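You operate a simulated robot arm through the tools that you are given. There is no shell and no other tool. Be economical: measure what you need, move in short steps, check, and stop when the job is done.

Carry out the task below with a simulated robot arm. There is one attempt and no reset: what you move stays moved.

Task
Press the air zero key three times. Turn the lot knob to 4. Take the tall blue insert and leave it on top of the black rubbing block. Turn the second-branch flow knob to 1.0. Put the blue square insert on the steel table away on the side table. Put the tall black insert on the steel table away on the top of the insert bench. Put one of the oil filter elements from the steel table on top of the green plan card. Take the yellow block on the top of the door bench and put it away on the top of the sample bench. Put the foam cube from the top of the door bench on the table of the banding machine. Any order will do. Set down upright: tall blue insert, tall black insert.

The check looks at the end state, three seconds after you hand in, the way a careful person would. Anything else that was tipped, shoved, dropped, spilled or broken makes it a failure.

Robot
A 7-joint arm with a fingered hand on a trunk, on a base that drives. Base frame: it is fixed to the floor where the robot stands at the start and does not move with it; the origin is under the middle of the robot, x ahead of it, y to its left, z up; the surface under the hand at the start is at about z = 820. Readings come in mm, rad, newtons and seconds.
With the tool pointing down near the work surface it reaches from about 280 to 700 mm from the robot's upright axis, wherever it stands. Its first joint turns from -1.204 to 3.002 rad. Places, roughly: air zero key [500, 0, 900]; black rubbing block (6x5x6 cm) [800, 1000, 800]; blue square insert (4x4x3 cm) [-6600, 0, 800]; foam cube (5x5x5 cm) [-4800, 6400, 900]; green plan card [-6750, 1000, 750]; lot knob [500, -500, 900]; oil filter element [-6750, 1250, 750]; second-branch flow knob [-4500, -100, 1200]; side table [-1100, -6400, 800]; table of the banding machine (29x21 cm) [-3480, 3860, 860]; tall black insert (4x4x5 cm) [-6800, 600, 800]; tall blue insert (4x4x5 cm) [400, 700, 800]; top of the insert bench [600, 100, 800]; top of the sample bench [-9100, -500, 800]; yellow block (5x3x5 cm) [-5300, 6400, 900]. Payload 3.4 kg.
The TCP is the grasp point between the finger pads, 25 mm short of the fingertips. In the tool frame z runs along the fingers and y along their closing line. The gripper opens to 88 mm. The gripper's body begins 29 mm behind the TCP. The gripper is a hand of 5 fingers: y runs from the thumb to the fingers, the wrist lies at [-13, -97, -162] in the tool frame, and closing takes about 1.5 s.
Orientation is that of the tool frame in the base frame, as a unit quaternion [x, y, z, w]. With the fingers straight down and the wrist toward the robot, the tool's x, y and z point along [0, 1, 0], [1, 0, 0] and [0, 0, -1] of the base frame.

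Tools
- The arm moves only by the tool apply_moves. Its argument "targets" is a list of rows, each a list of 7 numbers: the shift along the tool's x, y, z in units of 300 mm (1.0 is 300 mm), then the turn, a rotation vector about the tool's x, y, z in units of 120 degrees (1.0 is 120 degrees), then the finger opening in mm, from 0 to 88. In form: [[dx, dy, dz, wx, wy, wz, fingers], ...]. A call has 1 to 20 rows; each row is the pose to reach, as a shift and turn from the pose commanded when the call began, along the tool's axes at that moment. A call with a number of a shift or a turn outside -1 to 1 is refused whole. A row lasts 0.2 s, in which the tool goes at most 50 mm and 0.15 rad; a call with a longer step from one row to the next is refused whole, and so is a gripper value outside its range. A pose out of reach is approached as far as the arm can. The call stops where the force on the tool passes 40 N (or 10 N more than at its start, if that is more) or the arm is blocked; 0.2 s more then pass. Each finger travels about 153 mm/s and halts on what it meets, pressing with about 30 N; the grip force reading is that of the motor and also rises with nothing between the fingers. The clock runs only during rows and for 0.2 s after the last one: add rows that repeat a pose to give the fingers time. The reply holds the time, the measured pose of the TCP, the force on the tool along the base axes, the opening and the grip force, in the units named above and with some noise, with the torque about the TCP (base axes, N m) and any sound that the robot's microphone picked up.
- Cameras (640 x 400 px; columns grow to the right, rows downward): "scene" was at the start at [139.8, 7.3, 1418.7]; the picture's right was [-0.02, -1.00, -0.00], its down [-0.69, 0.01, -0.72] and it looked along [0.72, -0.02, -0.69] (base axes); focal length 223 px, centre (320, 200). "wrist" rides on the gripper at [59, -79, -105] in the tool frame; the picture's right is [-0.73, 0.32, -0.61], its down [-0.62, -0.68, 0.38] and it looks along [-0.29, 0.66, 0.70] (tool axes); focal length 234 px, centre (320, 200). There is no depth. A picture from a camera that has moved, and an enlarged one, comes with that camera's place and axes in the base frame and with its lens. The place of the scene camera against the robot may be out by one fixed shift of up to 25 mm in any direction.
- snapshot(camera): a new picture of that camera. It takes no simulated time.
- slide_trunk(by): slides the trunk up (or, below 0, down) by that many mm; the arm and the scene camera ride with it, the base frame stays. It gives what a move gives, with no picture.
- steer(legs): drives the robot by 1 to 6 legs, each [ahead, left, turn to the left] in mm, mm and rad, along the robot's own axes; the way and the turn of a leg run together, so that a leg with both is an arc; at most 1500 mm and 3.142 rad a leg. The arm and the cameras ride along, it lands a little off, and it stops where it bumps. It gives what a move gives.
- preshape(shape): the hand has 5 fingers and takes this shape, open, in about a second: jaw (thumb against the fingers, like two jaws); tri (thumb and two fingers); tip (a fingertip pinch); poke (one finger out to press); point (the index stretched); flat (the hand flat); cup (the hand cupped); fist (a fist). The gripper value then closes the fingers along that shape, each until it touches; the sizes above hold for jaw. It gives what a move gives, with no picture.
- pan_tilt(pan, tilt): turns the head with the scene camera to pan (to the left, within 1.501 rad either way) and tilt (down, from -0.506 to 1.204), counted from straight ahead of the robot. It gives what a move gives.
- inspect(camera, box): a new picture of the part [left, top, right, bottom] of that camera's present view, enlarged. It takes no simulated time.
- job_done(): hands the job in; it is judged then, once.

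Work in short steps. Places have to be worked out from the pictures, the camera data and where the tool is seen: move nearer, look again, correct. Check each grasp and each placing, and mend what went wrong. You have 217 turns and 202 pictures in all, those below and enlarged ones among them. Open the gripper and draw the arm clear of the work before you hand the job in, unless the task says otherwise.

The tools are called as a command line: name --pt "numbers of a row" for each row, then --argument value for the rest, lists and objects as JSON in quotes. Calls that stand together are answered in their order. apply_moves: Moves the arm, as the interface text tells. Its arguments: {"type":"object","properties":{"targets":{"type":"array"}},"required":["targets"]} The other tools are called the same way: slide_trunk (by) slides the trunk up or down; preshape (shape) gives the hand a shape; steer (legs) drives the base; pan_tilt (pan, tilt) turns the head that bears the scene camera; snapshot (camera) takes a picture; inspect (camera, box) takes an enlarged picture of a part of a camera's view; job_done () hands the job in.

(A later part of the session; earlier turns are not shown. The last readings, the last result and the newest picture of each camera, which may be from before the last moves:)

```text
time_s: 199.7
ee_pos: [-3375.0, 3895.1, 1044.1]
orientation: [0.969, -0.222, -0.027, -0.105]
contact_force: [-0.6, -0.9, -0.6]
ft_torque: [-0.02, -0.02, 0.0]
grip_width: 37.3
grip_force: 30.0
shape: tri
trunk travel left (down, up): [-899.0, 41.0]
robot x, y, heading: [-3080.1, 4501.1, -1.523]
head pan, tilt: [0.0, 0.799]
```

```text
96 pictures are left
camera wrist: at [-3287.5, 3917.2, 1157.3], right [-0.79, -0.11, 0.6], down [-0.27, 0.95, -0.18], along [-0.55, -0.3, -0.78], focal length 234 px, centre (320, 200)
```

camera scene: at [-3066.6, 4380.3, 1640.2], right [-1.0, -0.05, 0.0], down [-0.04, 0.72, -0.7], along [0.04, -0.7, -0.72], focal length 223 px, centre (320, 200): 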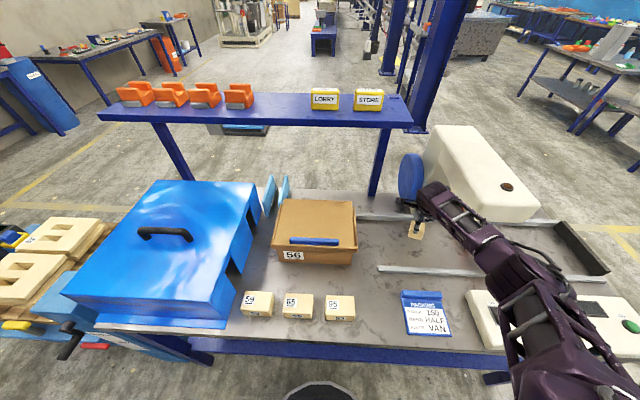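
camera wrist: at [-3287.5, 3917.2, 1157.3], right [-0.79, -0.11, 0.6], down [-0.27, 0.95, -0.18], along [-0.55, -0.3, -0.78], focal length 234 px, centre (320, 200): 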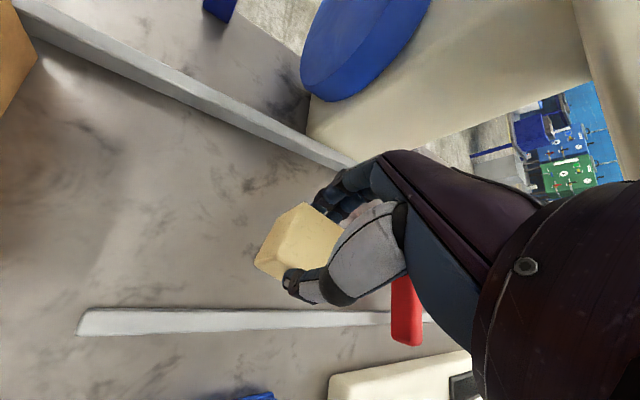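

Clear. I lower by the trunk 95 mm to bring the foam just above the table.

slide_trunk --by -95

snapshot --camera "scene"

snapshot --camera "wrist"

```text
time_s: 201.0
ee_pos: [-3374.7, 3895.3, 948.8]
orientation: [0.969, -0.223, -0.027, -0.105]
contact_force: [0.6, -0.3, -0.2]
ft_torque: [-0.01, 0.01, 0.02]
grip_width: 37.3
grip_force: 30.4
shape: tri
trunk travel left (down, up): [-804.0, 136.0]
robot x, y, heading: [-3078.9, 4505.7, -1.521]
head pan, tilt: [0.0, 0.799]
```

```text
95 pictures are left
camera scene: at [-3066.3, 4381.3, 1545.2], right [-1.0, -0.05, 0.0], down [-0.04, 0.72, -0.7], along [0.04, -0.7, -0.72], focal length 223 px, centre (320, 200)
```

scene: 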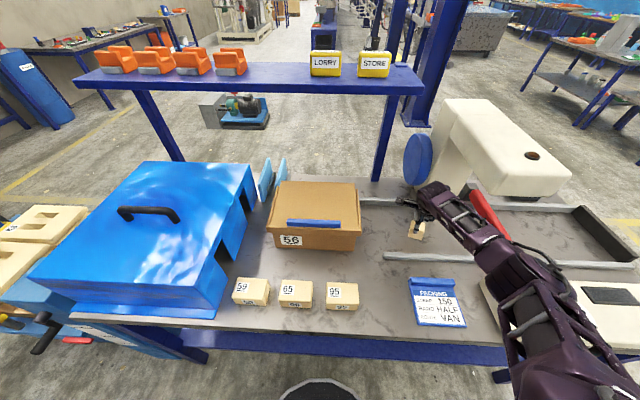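

```text
94 pictures are left
camera wrist: at [-3287.1, 3917.8, 1063.2], right [-0.79, -0.11, 0.6], down [-0.27, 0.95, -0.18], along [-0.55, -0.3, -0.78], focal length 234 px, centre (320, 200)
```

wrist: 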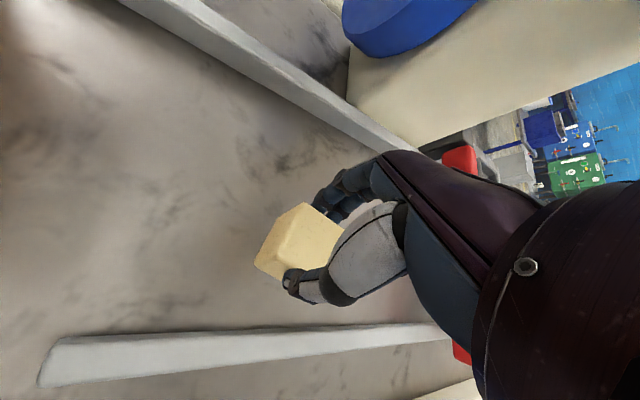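

I slide 20 mm west (under the C-arm) while lowering, then finish with fine steps until contact.

apply_moves --pt "-0.058 0.03 0.0 0 0 0 0" --pt "-0.055 0.04 0.06 0 0 0 0" --pt "-0.048 0.052 0.117 0 0 0 0" --pt "-0.047 0.054 0.127 0 0 0 0" --pt "-0.046 0.056 0.137 0 0 0 0" --pt "-0.045 0.058 0.147 0 0 0 0" --pt "-0.044 0.06 0.157 0 0 0 0" --pt "-0.043 0.062 0.167 0 0 0 0"

snapshot --camera "wrist"

```text
time_s: 202.6
ee_pos: [-3395.5, 3892.4, 910.3]
orientation: [0.97, -0.222, -0.026, -0.095]
contact_force: [-0.5, 4.6, 24.5]
ft_torque: [0.04, 0.06, -0.03]
grip_width: 39.7
grip_force: 30.1
shape: tri
trunk travel left (down, up): [-804.0, 136.0]
robot x, y, heading: [-3077.7, 4505.0, -1.515]
head pan, tilt: [0.0, 0.799]
stopped in row 8: the force on the tool passed its limit at 41 N (the readings are from after the stop); the commanded pose is now the measured one
```

```text
93 pictures are left
camera wrist: at [-3307.2, 3917.3, 1022.9], right [-0.79, -0.1, 0.61], down [-0.27, 0.94, -0.2], along [-0.55, -0.32, -0.77], focal length 234 px, centre (320, 200)
```

wrist: 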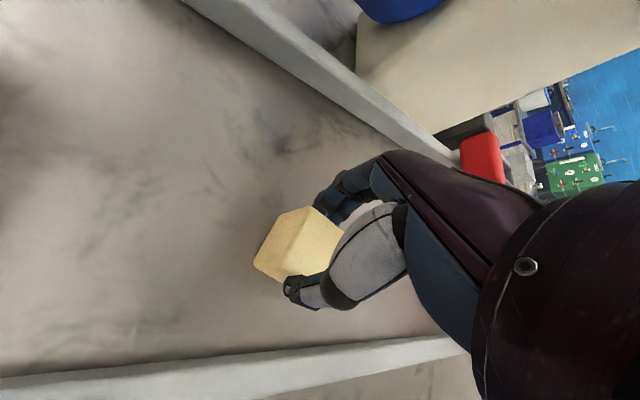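

Foam rests on the table. I ease up 2 mm, open, and lift a little.

apply_moves --pt "0 0 -0.007 0 0 0 0" --pt "0 0 -0.007 0 0 0 45" --pt "0 0 -0.007 0 0 0 60" --pt "0 0 -0.007 0 0 0 80" --pt "0 0 -0.007 0 0 0 80" --pt "0 -0.01 -0.07 0 0 0 80" --pt "0 -0.03 -0.17 0 0 0 80"

snapshot --camera "wrist"

```text
time_s: 204.2
ee_pos: [-3393.8, 3889.7, 956.1]
orientation: [0.969, -0.223, -0.027, -0.1]
contact_force: [0.0, -0.1, -0.3]
ft_torque: [0.0, 0.01, -0.02]
grip_width: 79.7
grip_force: 0.1
shape: tri
trunk travel left (down, up): [-804.0, 136.0]
robot x, y, heading: [-3082.9, 4502.7, -1.521]
head pan, tilt: [0.0, 0.799]
```

```text
92 pictures are left
camera wrist: at [-3306.0, 3912.3, 1069.4], right [-0.79, -0.1, 0.61], down [-0.27, 0.94, -0.19], along [-0.55, -0.31, -0.77], focal length 234 px, centre (320, 200)
```

wrist: 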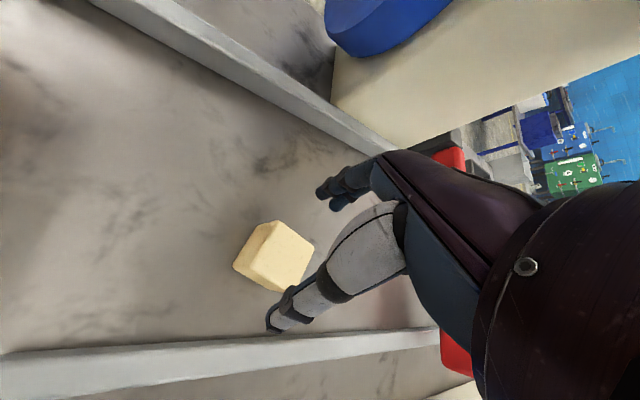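

Foam sits on the table at about (-3393, 3899). I shift east 20 mm, raise by trunk, then draw the arm back.

apply_moves --pt "0.06 -0.03 -0.01 0 0 0 80"

slide_trunk --by 130

apply_moves --pt "0.02 -0.02 -0.14 0 0 0 80" --pt "0.04 -0.04 -0.28 0 0 0 80" --pt "0.06 -0.1 -0.4 0 0 0 80" --pt "0.12 -0.22 -0.42 0 0 -0.05 80" --pt "0.18 -0.34 -0.42 0 0 -0.1 80" --pt "0.24 -0.46 -0.42 0 0 -0.15 80" --pt "0.3 -0.58 -0.42 0 0 -0.2 80"

snapshot --camera "scene"

```text
time_s: 204.6
ee_pos: [-3372.5, 3889.9, 960.4]
orientation: [0.969, -0.223, -0.026, -0.1]
contact_force: [-0.3, 0.7, 0.0]
ft_torque: [0.0, 0.03, -0.01]
grip_width: 80.0
grip_force: 0.1
shape: tri
trunk travel left (down, up): [-804.0, 136.0]
robot x, y, heading: [-3079.4, 4500.3, -1.522]
head pan, tilt: [0.0, 0.799]
```

```text
time_s: 206.2
ee_pos: [-3373.0, 3889.6, 1089.6]
orientation: [0.969, -0.222, -0.026, -0.101]
contact_force: [0.6, -0.6, 0.2]
ft_torque: [-0.02, 0.0, -0.01]
grip_width: 79.9
grip_force: 0.1
shape: tri
trunk travel left (down, up): [-934.0, 6.0]
robot x, y, heading: [-3083.4, 4501.0, -1.523]
head pan, tilt: [0.0, 0.799]
```

```text
time_s: 207.8
ee_pos: [-3215.7, 3982.0, 1237.9]
orientation: [0.994, -0.016, -0.005, -0.104]
contact_force: [0.0, 0.3, 0.1]
ft_torque: [0.04, 0.01, 0.0]
grip_width: 80.0
grip_force: 0.0
shape: tri
trunk travel left (down, up): [-934.0, 6.0]
robot x, y, heading: [-3079.4, 4498.5, -1.52]
head pan, tilt: [0.0, 0.799]
```

```text
91 pictures are left
camera scene: at [-3065.6, 4382.0, 1675.3], right [-1.0, -0.05, 0.0], down [-0.04, 0.72, -0.7], along [0.04, -0.7, -0.72], focal length 223 px, centre (320, 200)
```

scene: 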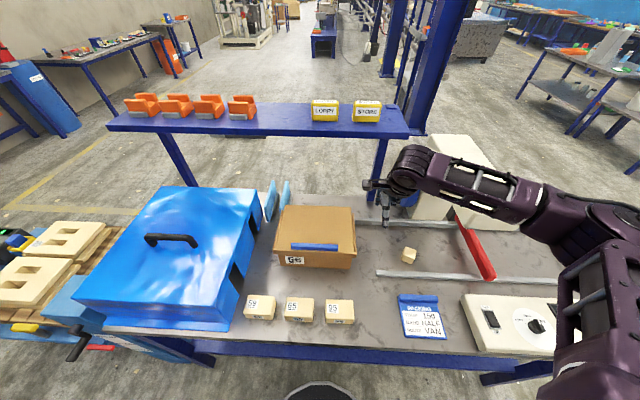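

Foam placed, nothing else disturbed. I centre the arm, back off north, turn around and head for the yellow block on the door bench.

apply_moves --pt "0.12 -0.08 0 0 0 0 80" --pt "0.24 -0.16 0 0 0 0.02 80" --pt "0.36 -0.24 0 0 0 0.03 80" --pt "0.45 -0.34 0 0 0 0.03 80"

steer --legs '[[-550, 0, 0], [0, 0, 3.09], [0, 1100, 0], [0, 1100, 0], [500, 0, 0]]'

pan_tilt --pan 0.0 --tilt 0.6

snapshot --camera "scene"

```text
time_s: 208.8
ee_pos: [-3076.7, 4077.9, 1255.0]
orientation: [0.993, -0.048, -0.01, -0.103]
contact_force: [-0.7, 0.0, -0.3]
ft_torque: [-0.01, 0.04, 0.01]
grip_width: 79.9
grip_force: 0.2
shape: tri
trunk travel left (down, up): [-934.0, 6.0]
robot x, y, heading: [-3081.5, 4501.5, -1.515]
head pan, tilt: [0.0, 0.799]
```

```text
time_s: 232.3
ee_pos: [-5323.7, 5875.6, 1253.8]
orientation: [0.049, 0.993, -0.103, 0.007]
contact_force: [-0.5, 0.1, -0.1]
ft_torque: [0.01, -0.04, -0.02]
grip_width: 79.7
grip_force: 0.1
shape: tri
trunk travel left (down, up): [-934.0, 6.0]
robot x, y, heading: [-5323.4, 5451.9, 1.616]
head pan, tilt: [0.0, 0.799]
```

```text
time_s: 233.0
ee_pos: [-5324.8, 5876.9, 1253.5]
orientation: [0.051, 0.993, -0.104, 0.007]
contact_force: [0.3, 0.1, 0.0]
ft_torque: [-0.01, -0.04, -0.02]
grip_width: 79.8
grip_force: 0.1
shape: tri
trunk travel left (down, up): [-934.0, 6.0]
robot x, y, heading: [-5323.6, 5454.2, 1.617]
head pan, tilt: [0.0, 0.6]
```

```text
90 pictures are left
camera scene: at [-5322.2, 5597.2, 1692.0], right [1.0, 0.05, 0.0], down [0.03, -0.57, -0.82], along [-0.04, 0.82, -0.57], focal length 223 px, centre (320, 200)
```

scene: 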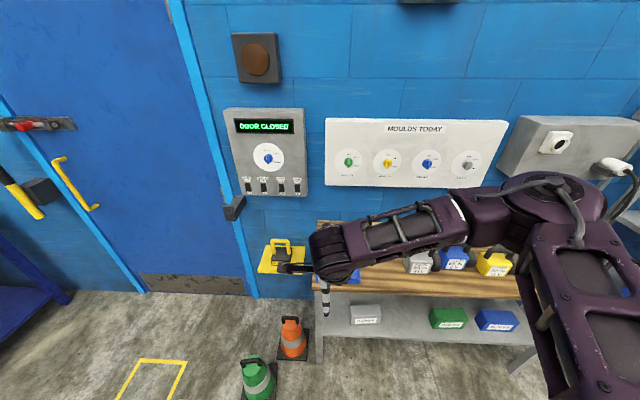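

Two cones stand left of the bench; I keep right of them: turn -0.046, go 98 mm right and 336 mm ahead.

steer --legs '[[0, 0, -0.046], [0, -98, 0], [336, 0, 0]]'

apply_moves --pt "0 0 0 0 0 0 80" --pt "0.05 0.03 0.13 0 0 0 80" --pt "0.1 0.06 0.26 0 0 0 80"

snapshot --camera "wrist"

snapshot --camera "scene"

```text
time_s: 236.3
ee_pos: [-5207.3, 6205.6, 1253.7]
orientation: [0.071, 0.992, -0.104, 0.006]
contact_force: [-0.3, -0.6, 0.5]
ft_torque: [0.03, -0.02, 0.02]
grip_width: 79.9
grip_force: 0.1
shape: tri
trunk travel left (down, up): [-934.0, 6.0]
robot x, y, heading: [-5226.2, 5780.2, 1.573]
head pan, tilt: [0.0, 0.6]
```

```text
time_s: 237.2
ee_pos: [-5235.1, 6213.2, 1171.4]
orientation: [0.071, 0.992, -0.105, 0.006]
contact_force: [0.6, 0.7, -0.5]
ft_torque: [-0.01, -0.06, 0.02]
grip_width: 80.0
grip_force: 0.1
shape: tri
trunk travel left (down, up): [-934.0, 6.0]
robot x, y, heading: [-5226.7, 5780.4, 1.575]
head pan, tilt: [0.0, 0.6]
```

```text
89 pictures are left
camera wrist: at [-5303.8, 6166.1, 1290.5], right [0.77, 0.34, 0.55], down [0.52, -0.83, -0.22], along [0.38, 0.45, -0.81], focal length 234 px, centre (320, 200)
```

wrist: 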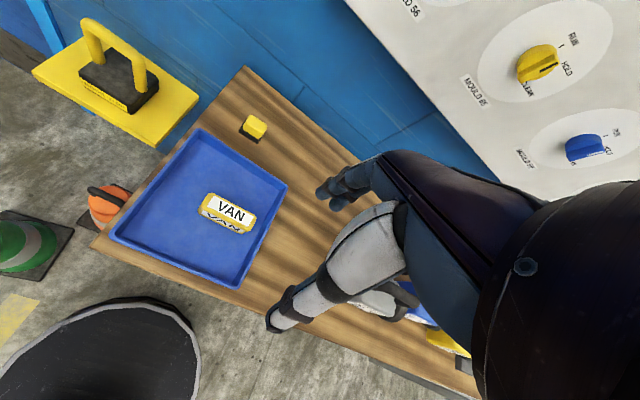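

```text
88 pictures are left
camera scene: at [-5219.5, 5929.8, 1691.9], right [1.0, 0.0, 0.0], down [0.0, -0.57, -0.82], along [0.0, 0.82, -0.57], focal length 223 px, centre (320, 200)
```

scene: 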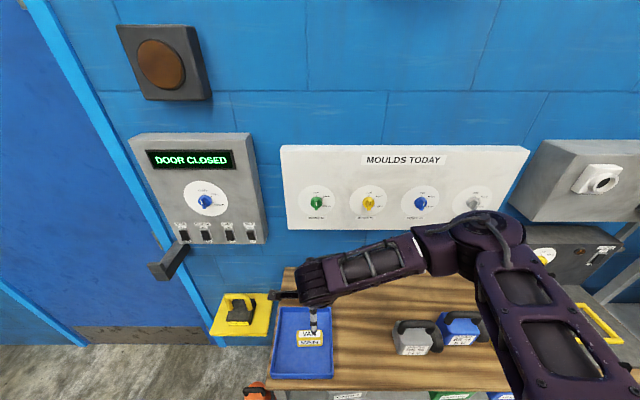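

The block is at about (-5302, 6443). I zoom to see its shape and orientation.

inspect --camera "wrist" --box '[220, 100, 290, 155]'

```text
7.27 times, centred on (255, 128) of wrist
camera zoom: at [-5303.8, 6166.1, 1290.5], right [0.77, 0.34, 0.55], down [0.52, -0.83, -0.22], along [0.38, 0.45, -0.81], focal length 1703 px, centre (793, 727)
```

zoom: 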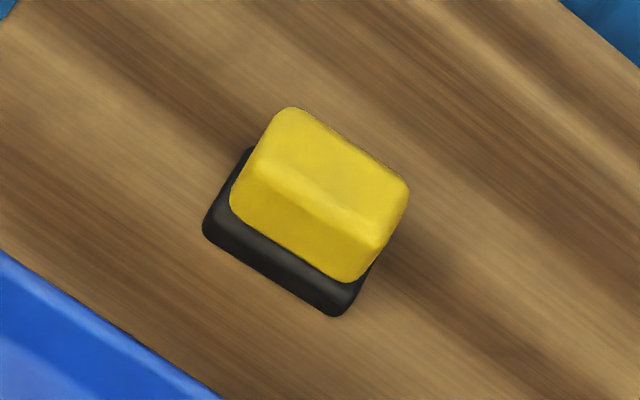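

It's yellow on a black foot, 3 cm deep in y. I align the hand, go down to z≈1060 and forward above it.

apply_moves --pt "0.08 0.08 0.07 0 0 -0.03 80" --pt "0.16 0.18 0.14 0 0 -0.07 80" --pt "0.23 0.3 0.2 0 0 -0.07 80" --pt "0.27 0.4 0.25 0 0 -0.07 80" --pt "0.3 0.5 0.26 0 0 -0.07 80" --pt "0.315 0.63 0.23 0 0 -0.07 80" --pt "0.337 0.76 0.2 0 0 -0.07 80"

snapshot --camera "wrist"

snapshot --camera "scene"

```text
time_s: 238.8
ee_pos: [-5295.2, 6402.9, 1068.9]
orientation: [-0.004, 0.995, -0.103, -0.003]
contact_force: [0.0, 0.0, 0.1]
ft_torque: [0.03, 0.02, -0.01]
grip_width: 80.1
grip_force: 0.1
shape: tri
out of reach, approached as far as the arm can: row 7
trunk travel left (down, up): [-934.0, 6.0]
robot x, y, heading: [-5227.3, 5777.5, 1.574]
head pan, tilt: [0.0, 0.6]
```

```text
86 pictures are left
camera wrist: at [-5353.2, 6346.5, 1189.2], right [0.73, 0.44, 0.52], down [0.63, -0.74, -0.24], along [0.28, 0.5, -0.82], focal length 234 px, centre (320, 200)
```

wrist: 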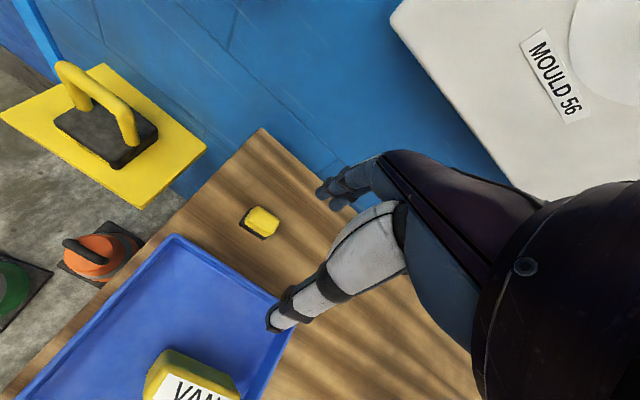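

```text
85 pictures are left
camera scene: at [-5218.0, 5927.4, 1692.1], right [1.0, 0.0, 0.0], down [0.0, -0.56, -0.83], along [0.0, 0.83, -0.56], focal length 223 px, centre (320, 200)
```

scene: 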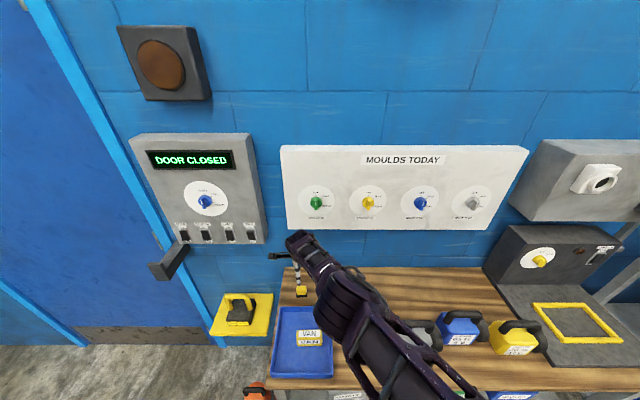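

Reach is short at this trunk height. I raise the hand 105 mm, lower the trunk 190 mm, then go forward.

apply_moves --pt "0 -0.05 -0.12 0 0 0 80" --pt "0 -0.08 -0.25 0 0 0 80" --pt "0 -0.1 -0.38 0 0 0 80"

slide_trunk --by -160

apply_moves --pt "0.015 0.1 -0.02 0 0 0 80" --pt "0.035 0.2 -0.04 0 0 0 80"

inspect --camera "wrist" --box '[180, 140, 420, 340]'

```text
time_s: 239.6
ee_pos: [-5308.8, 6426.0, 1179.3]
orientation: [-0.002, 0.995, -0.104, -0.002]
contact_force: [-0.3, -0.2, 0.5]
ft_torque: [-0.01, -0.03, -0.02]
grip_width: 79.9
grip_force: 0.1
shape: tri
out of reach, approached as far as the arm can: row 1, 2, 3
trunk travel left (down, up): [-934.0, 6.0]
robot x, y, heading: [-5225.9, 5777.1, 1.571]
head pan, tilt: [0.0, 0.6]
```

```text
time_s: 241.4
ee_pos: [-5308.8, 6425.7, 1020.2]
orientation: [-0.001, 0.995, -0.104, -0.002]
contact_force: [-1.4, 0.9, 0.0]
ft_torque: [0.02, 0.0, 0.03]
grip_width: 80.0
grip_force: 0.0
shape: tri
trunk travel left (down, up): [-774.0, 166.0]
robot x, y, heading: [-5227.4, 5781.7, 1.57]
head pan, tilt: [0.0, 0.6]
```

```text
time_s: 242.0
ee_pos: [-5300.6, 6432.8, 1028.0]
orientation: [-0.002, 0.995, -0.103, -0.003]
contact_force: [0.1, -0.5, 0.0]
ft_torque: [-0.03, -0.04, 0.0]
grip_width: 79.9
grip_force: 0.0
shape: tri
out of reach, approached as far as the arm can: row 1, 2
trunk travel left (down, up): [-774.0, 166.0]
robot x, y, heading: [-5227.2, 5779.4, 1.569]
head pan, tilt: [0.0, 0.6]
```

```text
2.00 times, centred on (300, 240) of wrist
camera zoom: at [-5358.8, 6377.7, 1148.7], right [0.73, 0.44, 0.52], down [0.62, -0.74, -0.24], along [0.28, 0.5, -0.82], focal length 468 px, centre (360, 120)
```

zoom: 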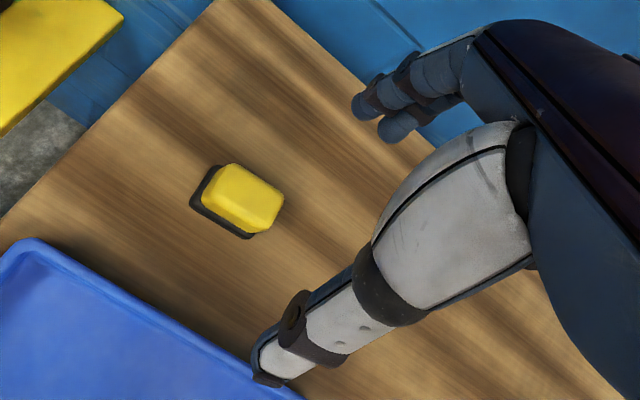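

I remove the 12° tilt (not needed here), which gains reach, then read the pose.

apply_moves --pt "0 -0.02 0 -0.05 0 0 80" --pt "0 -0.04 0 -0.1 0 0 80" --pt "0 -0.04 0 -0.1 0 0 80"

```text
time_s: 242.8
ee_pos: [-5316.0, 6457.1, 1023.8]
orientation: [-0.001, 1.0, 0.0, -0.002]
contact_force: [-0.2, -0.1, 0.3]
ft_torque: [0.01, 0.02, 0.01]
grip_width: 80.1
grip_force: 0.1
shape: tri
out of reach, approached as far as the arm can: row 1, 2, 3
trunk travel left (down, up): [-774.0, 166.0]
robot x, y, heading: [-5226.8, 5782.0, 1.572]
head pan, tilt: [0.0, 0.6]
```

apply_moves --pt "-0.03 -0.037 0 0 0 0 80" --pt "-0.03 -0.037 0 0 0 0 80"

inspect --camera "wrist" --box '[180, 140, 420, 340]'

```text
time_s: 243.4
ee_pos: [-5312.8, 6457.4, 1019.6]
orientation: [-0.002, 1.0, 0.001, -0.002]
contact_force: [-0.3, 0.5, 0.1]
ft_torque: [0.04, 0.01, 0.02]
grip_width: 80.1
grip_force: 0.1
shape: tri
out of reach, approached as far as the arm can: row 1, 2
trunk travel left (down, up): [-774.0, 166.0]
robot x, y, heading: [-5224.3, 5777.1, 1.573]
head pan, tilt: [0.0, 0.6]
```

```text
2.00 times, centred on (300, 240) of wrist
camera zoom: at [-5371.0, 6378.2, 1126.4], right [0.73, 0.32, 0.6], down [0.62, -0.68, -0.39], along [0.29, 0.66, -0.7], focal length 468 px, centre (360, 120)
```

zoom: 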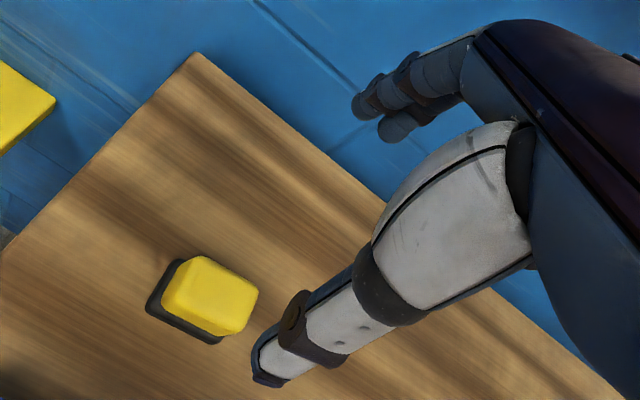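

apply_moves --pt "-0.02 -0.06 0 0 0 0 80" --pt "-0.02 -0.06 0 0 0 0 80"

```text
time_s: 244.0
ee_pos: [-5314.0, 6455.6, 1015.8]
orientation: [-0.002, 1.0, 0.0, -0.001]
contact_force: [-0.3, -0.2, -0.4]
ft_torque: [0.0, -0.01, 0.01]
grip_width: 79.6
grip_force: 0.1
shape: tri
out of reach, approached as far as the arm can: row 1, 2
trunk travel left (down, up): [-774.0, 166.0]
robot x, y, heading: [-5226.7, 5779.5, 1.572]
head pan, tilt: [0.0, 0.6]
```

apply_moves --pt "-0.0 -0.1 0 0 0 0 80" --pt "-0.0 -0.1 0 0 0 0 80"

```text
time_s: 244.6
ee_pos: [-5313.7, 6454.6, 1017.8]
orientation: [-0.002, 1.0, 0.0, -0.002]
contact_force: [0.1, 0.6, 0.4]
ft_torque: [0.04, 0.0, 0.0]
grip_width: 79.9
grip_force: 0.0
shape: tri
out of reach, approached as far as the arm can: row 1, 2
trunk travel left (down, up): [-774.0, 166.0]
robot x, y, heading: [-5225.7, 5778.7, 1.574]
head pan, tilt: [0.0, 0.6]
```

The solver seems stuck at a limit; I pull the hand back 100 mm to free it.

apply_moves --pt "0 -0.12 -0.05 0 0 0 80" --pt "0 -0.24 -0.1 0 0 0 80" --pt "0 -0.3 -0.1 0 0 0 80"

```text
time_s: 245.4
ee_pos: [-5316.5, 6457.3, 1027.9]
orientation: [-0.002, 1.0, 0.0, -0.003]
contact_force: [0.6, -1.5, 0.1]
ft_torque: [0.01, 0.03, -0.01]
grip_width: 80.2
grip_force: 0.0
shape: tri
out of reach, approached as far as the arm can: row 1, 2, 3
trunk travel left (down, up): [-774.0, 166.0]
robot x, y, heading: [-5224.3, 5778.3, 1.58]
head pan, tilt: [0.0, 0.6]
```

apply_moves --pt "0 0 0 0.05 0 0 80" --pt "0 -0.05 -0.05 0.1 0 0 80" --pt "0 -0.15 -0.1 0.1 0 0 80" --pt "0 -0.25 -0.1 0.1 0 0 80"

snapshot --camera "scene"

```text
time_s: 246.4
ee_pos: [-5314.8, 6379.6, 1059.2]
orientation: [-0.001, 0.995, -0.104, -0.002]
contact_force: [0.6, -0.4, -0.1]
ft_torque: [0.0, 0.01, 0.01]
grip_width: 80.0
grip_force: 0.0
shape: tri
out of reach, approached as far as the arm can: row 1, 2
trunk travel left (down, up): [-774.0, 166.0]
robot x, y, heading: [-5224.6, 5780.2, 1.574]
head pan, tilt: [0.0, 0.6]
```

```text
82 pictures are left
camera scene: at [-5217.8, 5926.6, 1532.2], right [1.0, 0.0, 0.0], down [0.0, -0.56, -0.83], along [0.0, 0.83, -0.56], focal length 223 px, centre (320, 200)
```

scene: 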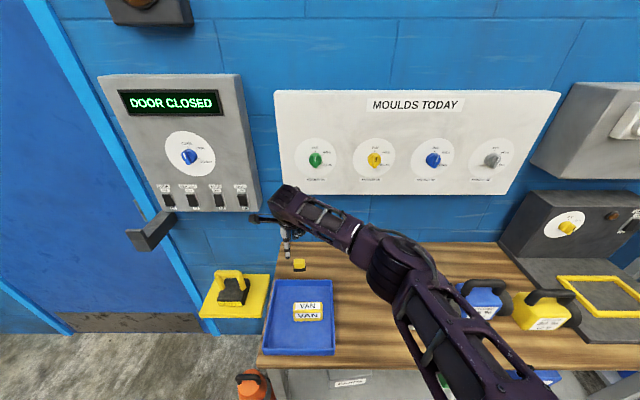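

Freed with the tilt restored. I drive 30 mm ahead to gain reach, then re-approach with the tilt.

steer --legs '[[35, 0, 0]]'

apply_moves --pt "-0.02 0.06 0 0 0 0 80" --pt "-0.03 0.1 0.0 0 0 0 80"

```text
time_s: 247.2
ee_pos: [-5315.8, 6413.4, 1059.6]
orientation: [-0.001, 0.995, -0.104, -0.002]
contact_force: [-0.4, -0.7, 0.1]
ft_torque: [0.03, -0.01, 0.01]
grip_width: 79.8
grip_force: 0.0
shape: tri
trunk travel left (down, up): [-774.0, 166.0]
robot x, y, heading: [-5223.3, 5817.0, 1.576]
head pan, tilt: [0.0, 0.6]
```

```text
time_s: 247.8
ee_pos: [-5309.0, 6443.6, 1053.0]
orientation: [-0.001, 0.995, -0.104, -0.003]
contact_force: [0.1, 0.1, 0.3]
ft_torque: [0.01, -0.03, -0.01]
grip_width: 79.6
grip_force: 0.0
shape: tri
trunk travel left (down, up): [-774.0, 166.0]
robot x, y, heading: [-5225.8, 5812.1, 1.569]
head pan, tilt: [0.0, 0.6]
```

Over the block. I lower the trunk 115 mm and check.

slide_trunk --by -115

inspect --camera "wrist" --box '[180, 140, 420, 340]'

```text
time_s: 249.3
ee_pos: [-5308.6, 6444.7, 937.5]
orientation: [-0.002, 0.994, -0.105, -0.001]
contact_force: [0.0, -0.6, 0.3]
ft_torque: [-0.03, 0.02, 0.0]
grip_width: 80.0
grip_force: 0.0
shape: tri
trunk travel left (down, up): [-659.0, 281.0]
robot x, y, heading: [-5229.4, 5814.6, 1.58]
head pan, tilt: [0.0, 0.6]
```

```text
2.00 times, centred on (300, 240) of wrist
camera zoom: at [-5366.5, 6388.5, 1058.1], right [0.73, 0.44, 0.52], down [0.62, -0.74, -0.24], along [0.29, 0.5, -0.82], focal length 468 px, centre (360, 120)
```

zoom: 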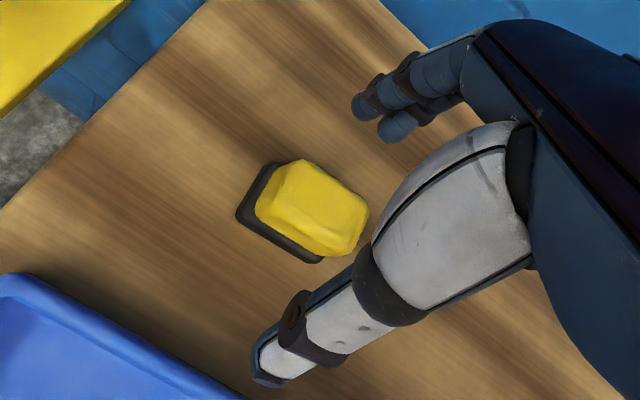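

Well placed between thumb and fingers. Trunk down 36 mm, then close.

slide_trunk --by -36

apply_moves --pt "0 0 0 0 0 0 60" --pt "0 0 0 0 0 0 40" --pt "0 0 0 0 0 0 0" --pt "0 0 0 0 0 0 0" --pt "0 0 0 0 0 0 0" --pt "0 0 0 0 0 0 0"

inspect --camera "wrist" --box '[180, 140, 420, 340]'

```text
time_s: 250.1
ee_pos: [-5307.7, 6443.5, 901.0]
orientation: [-0.001, 0.995, -0.105, -0.002]
contact_force: [-0.1, -0.4, 1.1]
ft_torque: [0.02, 0.01, -0.01]
grip_width: 79.8
grip_force: 0.0
shape: tri
trunk travel left (down, up): [-623.0, 317.0]
robot x, y, heading: [-5227.5, 5817.1, 1.577]
head pan, tilt: [0.0, 0.6]
```

```text
time_s: 251.5
ee_pos: [-5308.4, 6444.9, 901.1]
orientation: [-0.001, 0.994, -0.106, -0.002]
contact_force: [-0.4, 2.2, 0.6]
ft_torque: [0.04, -0.01, 0.03]
grip_width: 21.8
grip_force: 30.4
shape: tri
trunk travel left (down, up): [-623.0, 317.0]
robot x, y, heading: [-5223.7, 5812.9, 1.577]
head pan, tilt: [0.0, 0.6]
```

```text
2.00 times, centred on (300, 240) of wrist
camera zoom: at [-5366.5, 6388.5, 1022.1], right [0.73, 0.44, 0.52], down [0.62, -0.74, -0.24], along [0.28, 0.5, -0.82], focal length 468 px, centre (360, 120)
```

zoom: 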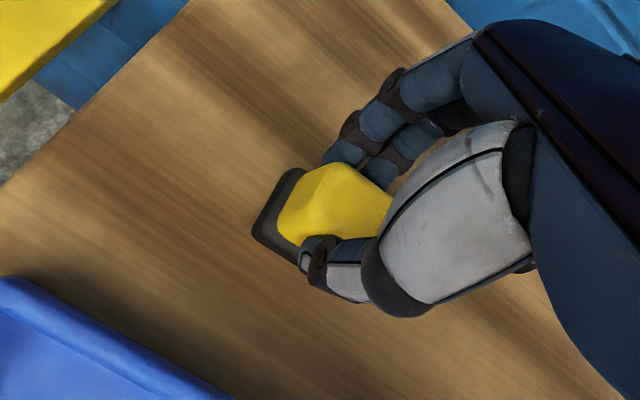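

Gripped at 22 mm. I lift with the trunk and check, then draw back.

slide_trunk --by 150

apply_moves --pt "0 -0.12 0.0 0 0 0 0" --pt "0 -0.24 -0.03 0 0 0 0" --pt "0 -0.38 -0.08 0 0 0 0" --pt "0 -0.51 -0.14 0 0 0 0" --pt "0 -0.64 -0.2 0 0 0 0" --pt "0 -0.77 -0.25 0 0 0 0"

snapshot --camera "wrist"

```text
time_s: 253.2
ee_pos: [-5307.3, 6444.2, 1052.2]
orientation: [-0.002, 0.995, -0.104, -0.002]
contact_force: [-0.2, 0.1, -1.1]
ft_torque: [0.03, 0.02, -0.01]
grip_width: 21.5
grip_force: 29.6
shape: tri
trunk travel left (down, up): [-773.0, 167.0]
robot x, y, heading: [-5226.9, 5811.6, 1.578]
head pan, tilt: [0.0, 0.6]
```

```text
time_s: 254.7
ee_pos: [-5309.8, 6231.1, 1172.8]
orientation: [-0.001, 0.995, -0.104, -0.002]
contact_force: [0.5, -0.9, -0.7]
ft_torque: [0.05, -0.03, 0.0]
grip_width: 21.5
grip_force: 29.5
shape: tri
trunk travel left (down, up): [-773.0, 167.0]
robot x, y, heading: [-5224.8, 5813.2, 1.577]
head pan, tilt: [0.0, 0.6]
```

```text
79 pictures are left
camera wrist: at [-5367.8, 6175.6, 1292.6], right [0.73, 0.44, 0.52], down [0.62, -0.74, -0.24], along [0.29, 0.5, -0.82], focal length 234 px, centre (320, 200)
```

wrist: 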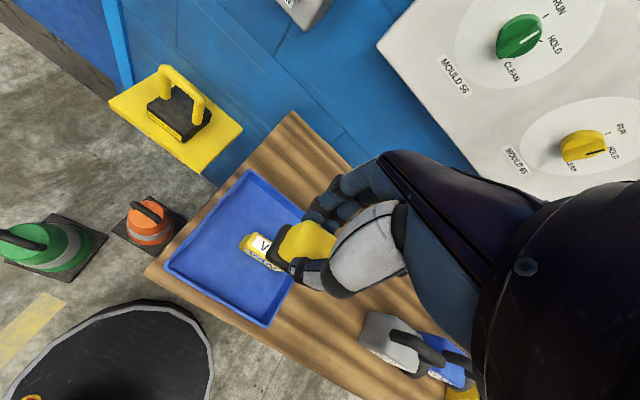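

Block held. I back down the aisle to y≈2500, turn to face -x and look toward the sample bench.

steer --legs '[[-1500, 0, 0], [-1500, 0, 0], [-300, 0, 0], [0, 0, 1.565]]'

pan_tilt --pan 0.45 --tilt 0.3

snapshot --camera "scene"

```text
time_s: 274.5
ee_pos: [-5607.7, 2439.3, 1170.9]
orientation: [0.716, -0.69, 0.074, -0.074]
contact_force: [0.0, 0.7, 0.0]
ft_torque: [0.0, -0.04, -0.01]
grip_width: 21.2
grip_force: 29.9
shape: tri
trunk travel left (down, up): [-773.0, 167.0]
robot x, y, heading: [-5193.4, 2534.7, -3.107]
head pan, tilt: [0.0, 0.6]
```

```text
time_s: 275.4
ee_pos: [-5607.8, 2439.2, 1171.0]
orientation: [0.717, -0.689, 0.073, -0.074]
contact_force: [-0.5, 0.4, -1.4]
ft_torque: [0.04, 0.0, 0.0]
grip_width: 20.9
grip_force: 30.5
shape: tri
trunk travel left (down, up): [-773.0, 167.0]
robot x, y, heading: [-5195.1, 2534.9, -3.109]
head pan, tilt: [0.45, 0.3]
```

```text
78 pictures are left
camera scene: at [-5317.4, 2500.9, 1558.5], right [-0.47, 0.88, 0.0], down [0.26, 0.14, -0.96], along [-0.84, -0.45, -0.3], focal length 223 px, centre (320, 200)
```

scene: 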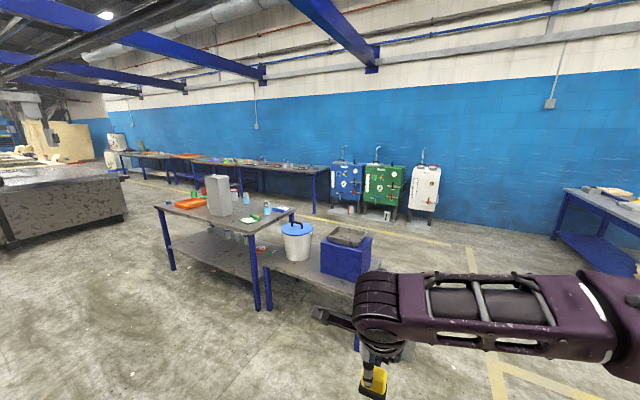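

The steel table (x≈-6500..-7100, y≈-100..1300) is ahead-left, and the sample bench lies along the far wall. I go around the north end and then south along x≈-8150.

steer --legs '[[0, 0, -0.033], [1500, 0, 0], [1450, 0, 0], [0, 1500, 0], [0, 1500, 0]]'

pan_tilt --pan 0.0 --tilt 0.55

snapshot --camera "scene"

```text
time_s: 281.4
ee_pos: [-6796.2, 2438.1, 1168.9]
orientation: [0.707, -0.699, 0.077, -0.076]
contact_force: [0.1, -0.4, -0.3]
ft_torque: [0.01, -0.02, 0.02]
grip_width: 21.2
grip_force: 29.7
shape: tri
trunk travel left (down, up): [-773.0, 167.0]
robot x, y, heading: [-6372.9, 2523.3, -3.128]
head pan, tilt: [0.45, 0.3]
stopped in leg 2: the robot was blocked; the commanded pose is now the measured one
```

```text
time_s: 282.2
ee_pos: [-6791.0, 2439.0, 1171.5]
orientation: [0.708, -0.698, 0.074, -0.074]
contact_force: [0.4, 0.2, -0.5]
ft_torque: [0.01, 0.01, 0.01]
grip_width: 21.3
grip_force: 30.3
shape: tri
trunk travel left (down, up): [-773.0, 167.0]
robot x, y, heading: [-6369.6, 2524.8, -3.129]
head pan, tilt: [0.0, 0.55]
```

```text
77 pictures are left
camera scene: at [-6505.5, 2533.4, 1535.6], right [-0.01, 1.0, 0.0], down [0.52, 0.01, -0.85], along [-0.85, -0.01, -0.52], focal length 223 px, centre (320, 200)
```

scene: 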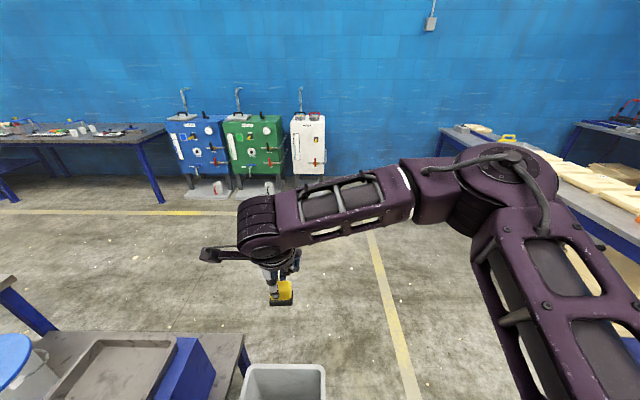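

A grey bin on the floor blocked me gently (it still stands). I back off and pass north of it, between the bin and the pallet bench.

steer --legs '[[-120, 0, -0.013], [0, -640, 0], [1000, 0, 0], [850, 0, 0]]'

pan_tilt --pan 0.9 --tilt 0.5

snapshot --camera "scene"

```text
time_s: 295.7
ee_pos: [-8546.1, 3084.2, 1171.8]
orientation: [0.705, -0.701, 0.075, -0.073]
contact_force: [-0.2, 1.2, -1.4]
ft_torque: [0.0, 0.0, 0.0]
grip_width: 21.0
grip_force: 29.7
shape: tri
trunk travel left (down, up): [-773.0, 167.0]
robot x, y, heading: [-8128.8, 3167.9, -3.136]
head pan, tilt: [0.0, 0.55]
```

```text
time_s: 296.9
ee_pos: [-8546.6, 3084.7, 1171.5]
orientation: [0.705, -0.701, 0.075, -0.074]
contact_force: [-0.2, -0.7, -0.6]
ft_torque: [0.01, -0.01, -0.01]
grip_width: 21.2
grip_force: 30.1
shape: tri
trunk travel left (down, up): [-773.0, 167.0]
robot x, y, heading: [-8128.6, 3169.0, -3.136]
head pan, tilt: [0.901, 0.499]
```

```text
76 pictures are left
camera scene: at [-8226.8, 3106.3, 1540.1], right [-0.79, 0.62, 0.0], down [0.3, 0.38, -0.88], along [-0.54, -0.69, -0.48], focal length 223 px, centre (320, 200)
```

scene: 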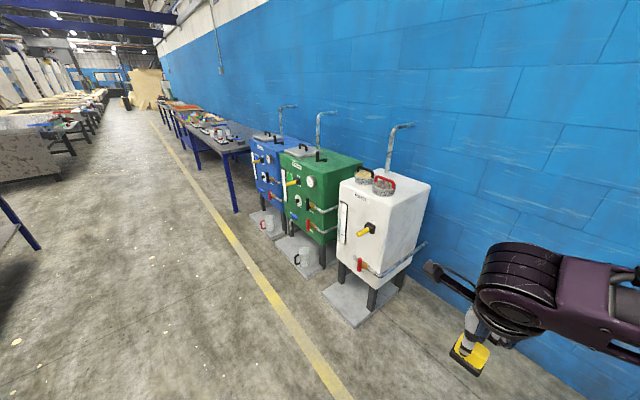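

Path south is clear. I drive left (south) to y≈-480 and look at the bench.

steer --legs '[[0, 1300, 0], [0, 1300, 0], [0, 1050, 0]]'

pan_tilt --pan 0.0 --tilt 0.6

snapshot --camera "scene"

```text
time_s: 314.6
ee_pos: [-8519.9, -568.2, 1171.5]
orientation: [0.706, -0.701, 0.075, -0.073]
contact_force: [-0.1, -0.2, -0.9]
ft_torque: [0.0, 0.01, 0.02]
grip_width: 21.0
grip_force: 29.7
shape: tri
trunk travel left (down, up): [-773.0, 167.0]
robot x, y, heading: [-8102.4, -482.4, -3.139]
head pan, tilt: [0.901, 0.499]
```

```text
time_s: 315.8
ee_pos: [-8519.2, -567.9, 1170.6]
orientation: [0.705, -0.701, 0.075, -0.073]
contact_force: [-0.4, -0.1, -0.4]
ft_torque: [0.01, -0.03, 0.0]
grip_width: 21.0
grip_force: 30.4
shape: tri
trunk travel left (down, up): [-773.0, 167.0]
robot x, y, heading: [-8102.4, -480.1, -3.137]
head pan, tilt: [0.0, 0.6]
```

```text
75 pictures are left
camera scene: at [-8232.6, -474.1, 1531.1], right [-0.01, 1.0, 0.0], down [0.56, 0.0, -0.83], along [-0.83, -0.01, -0.56], focal length 223 px, centre (320, 200)
```

scene: 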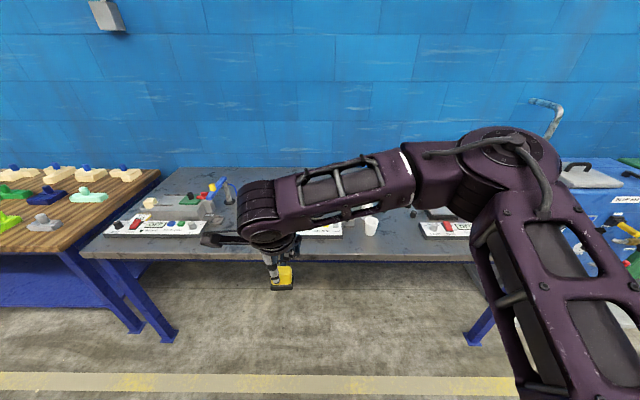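

This grey bench at (-9100, -500) is the sample bench. I use the wrist camera to find a free spot.

snapshot --camera "wrist"

inspect --camera "scene" --box '[80, 150, 480, 270]'

```text
74 pictures are left
camera wrist: at [-8464.7, -625.3, 1291.8], right [-0.45, 0.72, 0.52], down [0.74, 0.63, -0.24], along [-0.5, 0.28, -0.82], focal length 234 px, centre (320, 200)
```

wrist: 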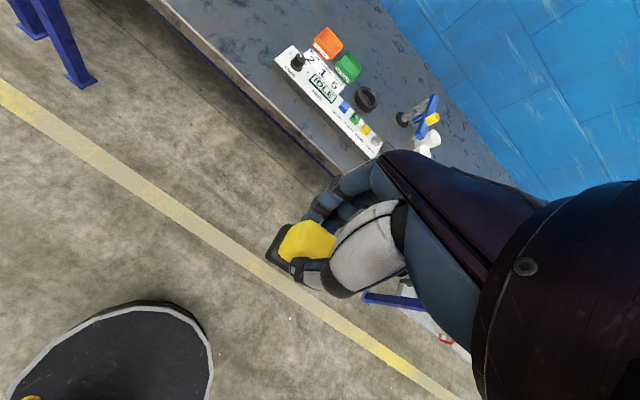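

```text
1.60 times, centred on (280, 210) of scene
camera zoom: at [-8232.6, -474.1, 1531.1], right [-0.01, 1.0, 0.0], down [0.56, 0.0, -0.83], along [-0.83, -0.01, -0.56], focal length 357 px, centre (384, 184)
```

zoom: 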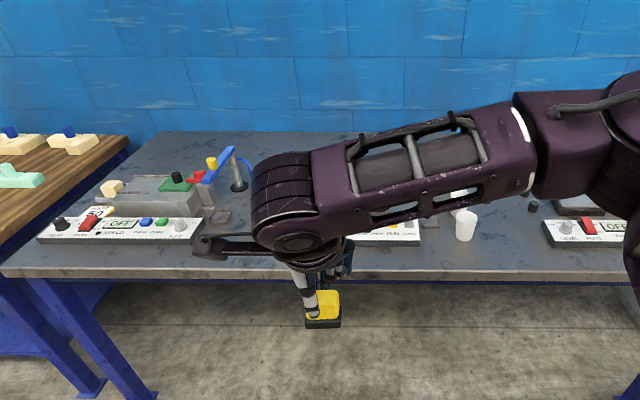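

A free gap between two panels seems to be at about (-8960, -870). I shift 330 mm left, drive a bit nearer, and look again.

steer --legs '[[0, 310, 0], [240, 0, 0]]'

snapshot --camera "wrist"

snapshot --camera "scene"

```text
time_s: 319.2
ee_pos: [-8751.0, -878.5, 1171.1]
orientation: [0.709, -0.698, 0.074, -0.073]
contact_force: [-0.1, -0.2, -1.3]
ft_torque: [0.0, 0.03, -0.01]
grip_width: 21.1
grip_force: 30.0
shape: tri
trunk travel left (down, up): [-773.0, 167.0]
robot x, y, heading: [-8331.3, -790.4, -3.128]
head pan, tilt: [0.0, 0.6]
```

```text
72 pictures are left
camera wrist: at [-8694.8, -935.4, 1292.0], right [-0.45, 0.72, 0.52], down [0.74, 0.63, -0.24], along [-0.5, 0.28, -0.82], focal length 234 px, centre (320, 200)
```

wrist: 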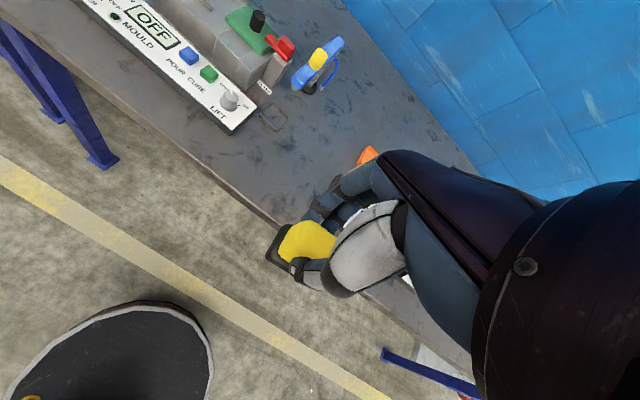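

```text
71 pictures are left
camera scene: at [-8463.7, -782.5, 1531.1], right [-0.02, 1.0, 0.0], down [0.56, 0.01, -0.83], along [-0.83, -0.01, -0.56], focal length 223 px, centre (320, 200)
```

scene: 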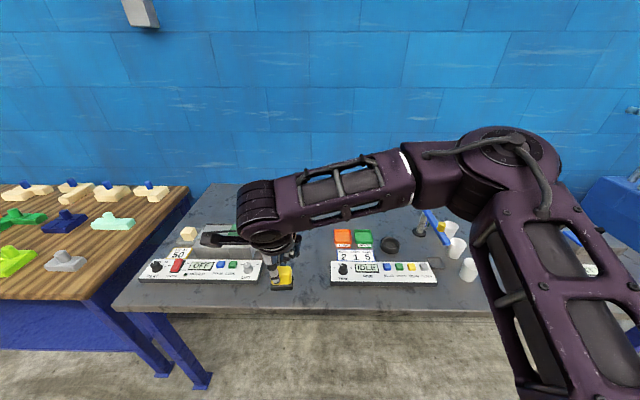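

The gap centre is about (-8965, -880). I drive 80 mm ahead and then extend over it, going down to z≈985.

steer --legs '[[80, 0, 0]]'

apply_moves --pt "0 0.14 -0.03 0 0 0 0" --pt "0 0.28 -0.06 0 0 0 0" --pt "0 0.437 -0.095 0 0 0 0" --pt "0 0.47 0.04 0 0 0 0" --pt "0 0.5 0.18 0 0 0 0" --pt "0 0.53 0.32 0 0 0 0" --pt "0 0.55 0.44 0 0 0 0" --pt "0 0.572 0.524 0 0 0 0"

snapshot --camera "wrist"

```text
time_s: 320.2
ee_pos: [-8829.6, -879.7, 1171.2]
orientation: [0.709, -0.698, 0.074, -0.073]
contact_force: [0.1, -0.3, -0.7]
ft_torque: [-0.03, 0.04, -0.01]
grip_width: 21.2
grip_force: 30.2
shape: tri
trunk travel left (down, up): [-773.0, 167.0]
robot x, y, heading: [-8410.6, -791.5, -3.125]
head pan, tilt: [0.0, 0.6]
```

```text
time_s: 322.0
ee_pos: [-8965.0, -881.6, 980.1]
orientation: [0.709, -0.698, 0.074, -0.074]
contact_force: [1.1, 0.7, -1.8]
ft_torque: [0.0, 0.02, 0.01]
grip_width: 21.1
grip_force: 30.1
shape: tri
trunk travel left (down, up): [-773.0, 167.0]
robot x, y, heading: [-8413.4, -791.4, -3.124]
head pan, tilt: [0.0, 0.6]
```

```text
70 pictures are left
camera wrist: at [-8909.2, -939.4, 1101.6], right [-0.45, 0.72, 0.52], down [0.74, 0.63, -0.24], along [-0.5, 0.28, -0.82], focal length 234 px, centre (320, 200)
```

wrist: 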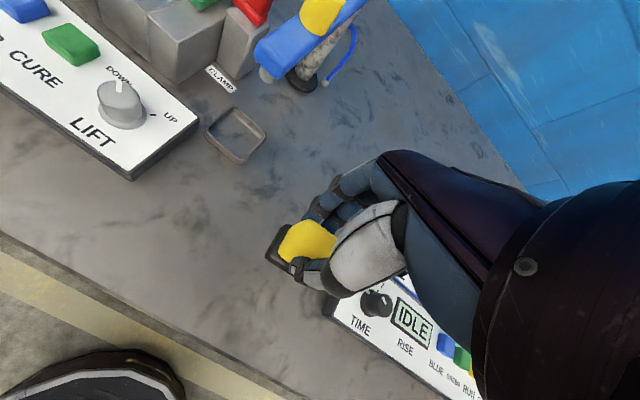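

The bench below is bare; panel edges are ~85 mm off, so I shift 20 mm left and descend to contact.

apply_moves --pt "0.067 0.02 0.08 0 0 0 0" --pt "0.067 0.036 0.17 0 0 0 0" --pt "0.067 0.05 0.23 0 0 0 0" --pt "0.067 0.053 0.244 0 0 0 0" --pt "0.067 0.055 0.254 0 0 0 0" --pt "0.067 0.057 0.264 0 0 0 0" --pt "0.067 0.059 0.274 0 0 0 0" --pt "0.067 0.061 0.284 0 0 0 0" --pt "0.067 0.063 0.294 0 0 0 0" --pt "0.067 0.065 0.304 0 0 0 0" --pt "0.067 0.067 0.314 0 0 0 0" --pt "0.067 0.069 0.324 0 0 0 0"

```text
time_s: 324.6
ee_pos: [-8965.6, -902.5, 882.9]
orientation: [0.708, -0.698, 0.074, -0.074]
contact_force: [0.1, -0.1, -1.1]
ft_torque: [0.01, 0.0, 0.0]
grip_width: 21.0
grip_force: 30.4
shape: tri
trunk travel left (down, up): [-773.0, 167.0]
robot x, y, heading: [-8412.2, -791.9, -3.128]
head pan, tilt: [0.0, 0.6]
```

No contact yet at 883 (the bench is lower). I continue down in fine steps.

apply_moves --pt "0 0.002 0.01 0 0 0 0" --pt "0 0.004 0.02 0 0 0 0" --pt "0 0.006 0.03 0 0 0 0" --pt "0 0.008 0.04 0 0 0 0" --pt "0 0.01 0.05 0 0 0 0" --pt "0 0.012 0.06 0 0 0 0" --pt "0 0.014 0.07 0 0 0 0" --pt "0 0.016 0.08 0 0 0 0" --pt "0 0.018 0.09 0 0 0 0" --pt "0 0.02 0.1 0 0 0 0" --pt "0 0.022 0.11 0 0 0 0" --pt "0 0.024 0.12 0 0 0 0" --pt "0 0.026 0.13 0 0 0 0"

inspect --camera "wrist" --box '[160, 140, 400, 340]'

```text
time_s: 326.5
ee_pos: [-8966.9, -905.3, 865.7]
orientation: [0.711, -0.696, 0.071, -0.064]
contact_force: [4.7, 4.7, 23.9]
ft_torque: [0.04, -0.15, 0.0]
grip_width: 23.6
grip_force: 30.2
shape: tri
trunk travel left (down, up): [-773.0, 167.0]
robot x, y, heading: [-8410.4, -790.8, -3.127]
head pan, tilt: [0.0, 0.6]
stopped in row 9: the force on the tool passed its limit at 42 N (the readings are from after the stop); the commanded pose is now the measured one
```

```text
2.00 times, centred on (280, 240) of wrist
camera zoom: at [-8908.4, -961.3, 986.5], right [-0.45, 0.72, 0.53], down [0.73, 0.63, -0.25], along [-0.52, 0.27, -0.81], focal length 468 px, centre (400, 120)
```

zoom: 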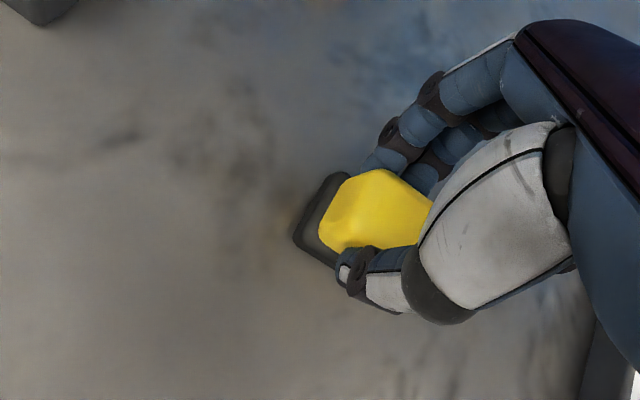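

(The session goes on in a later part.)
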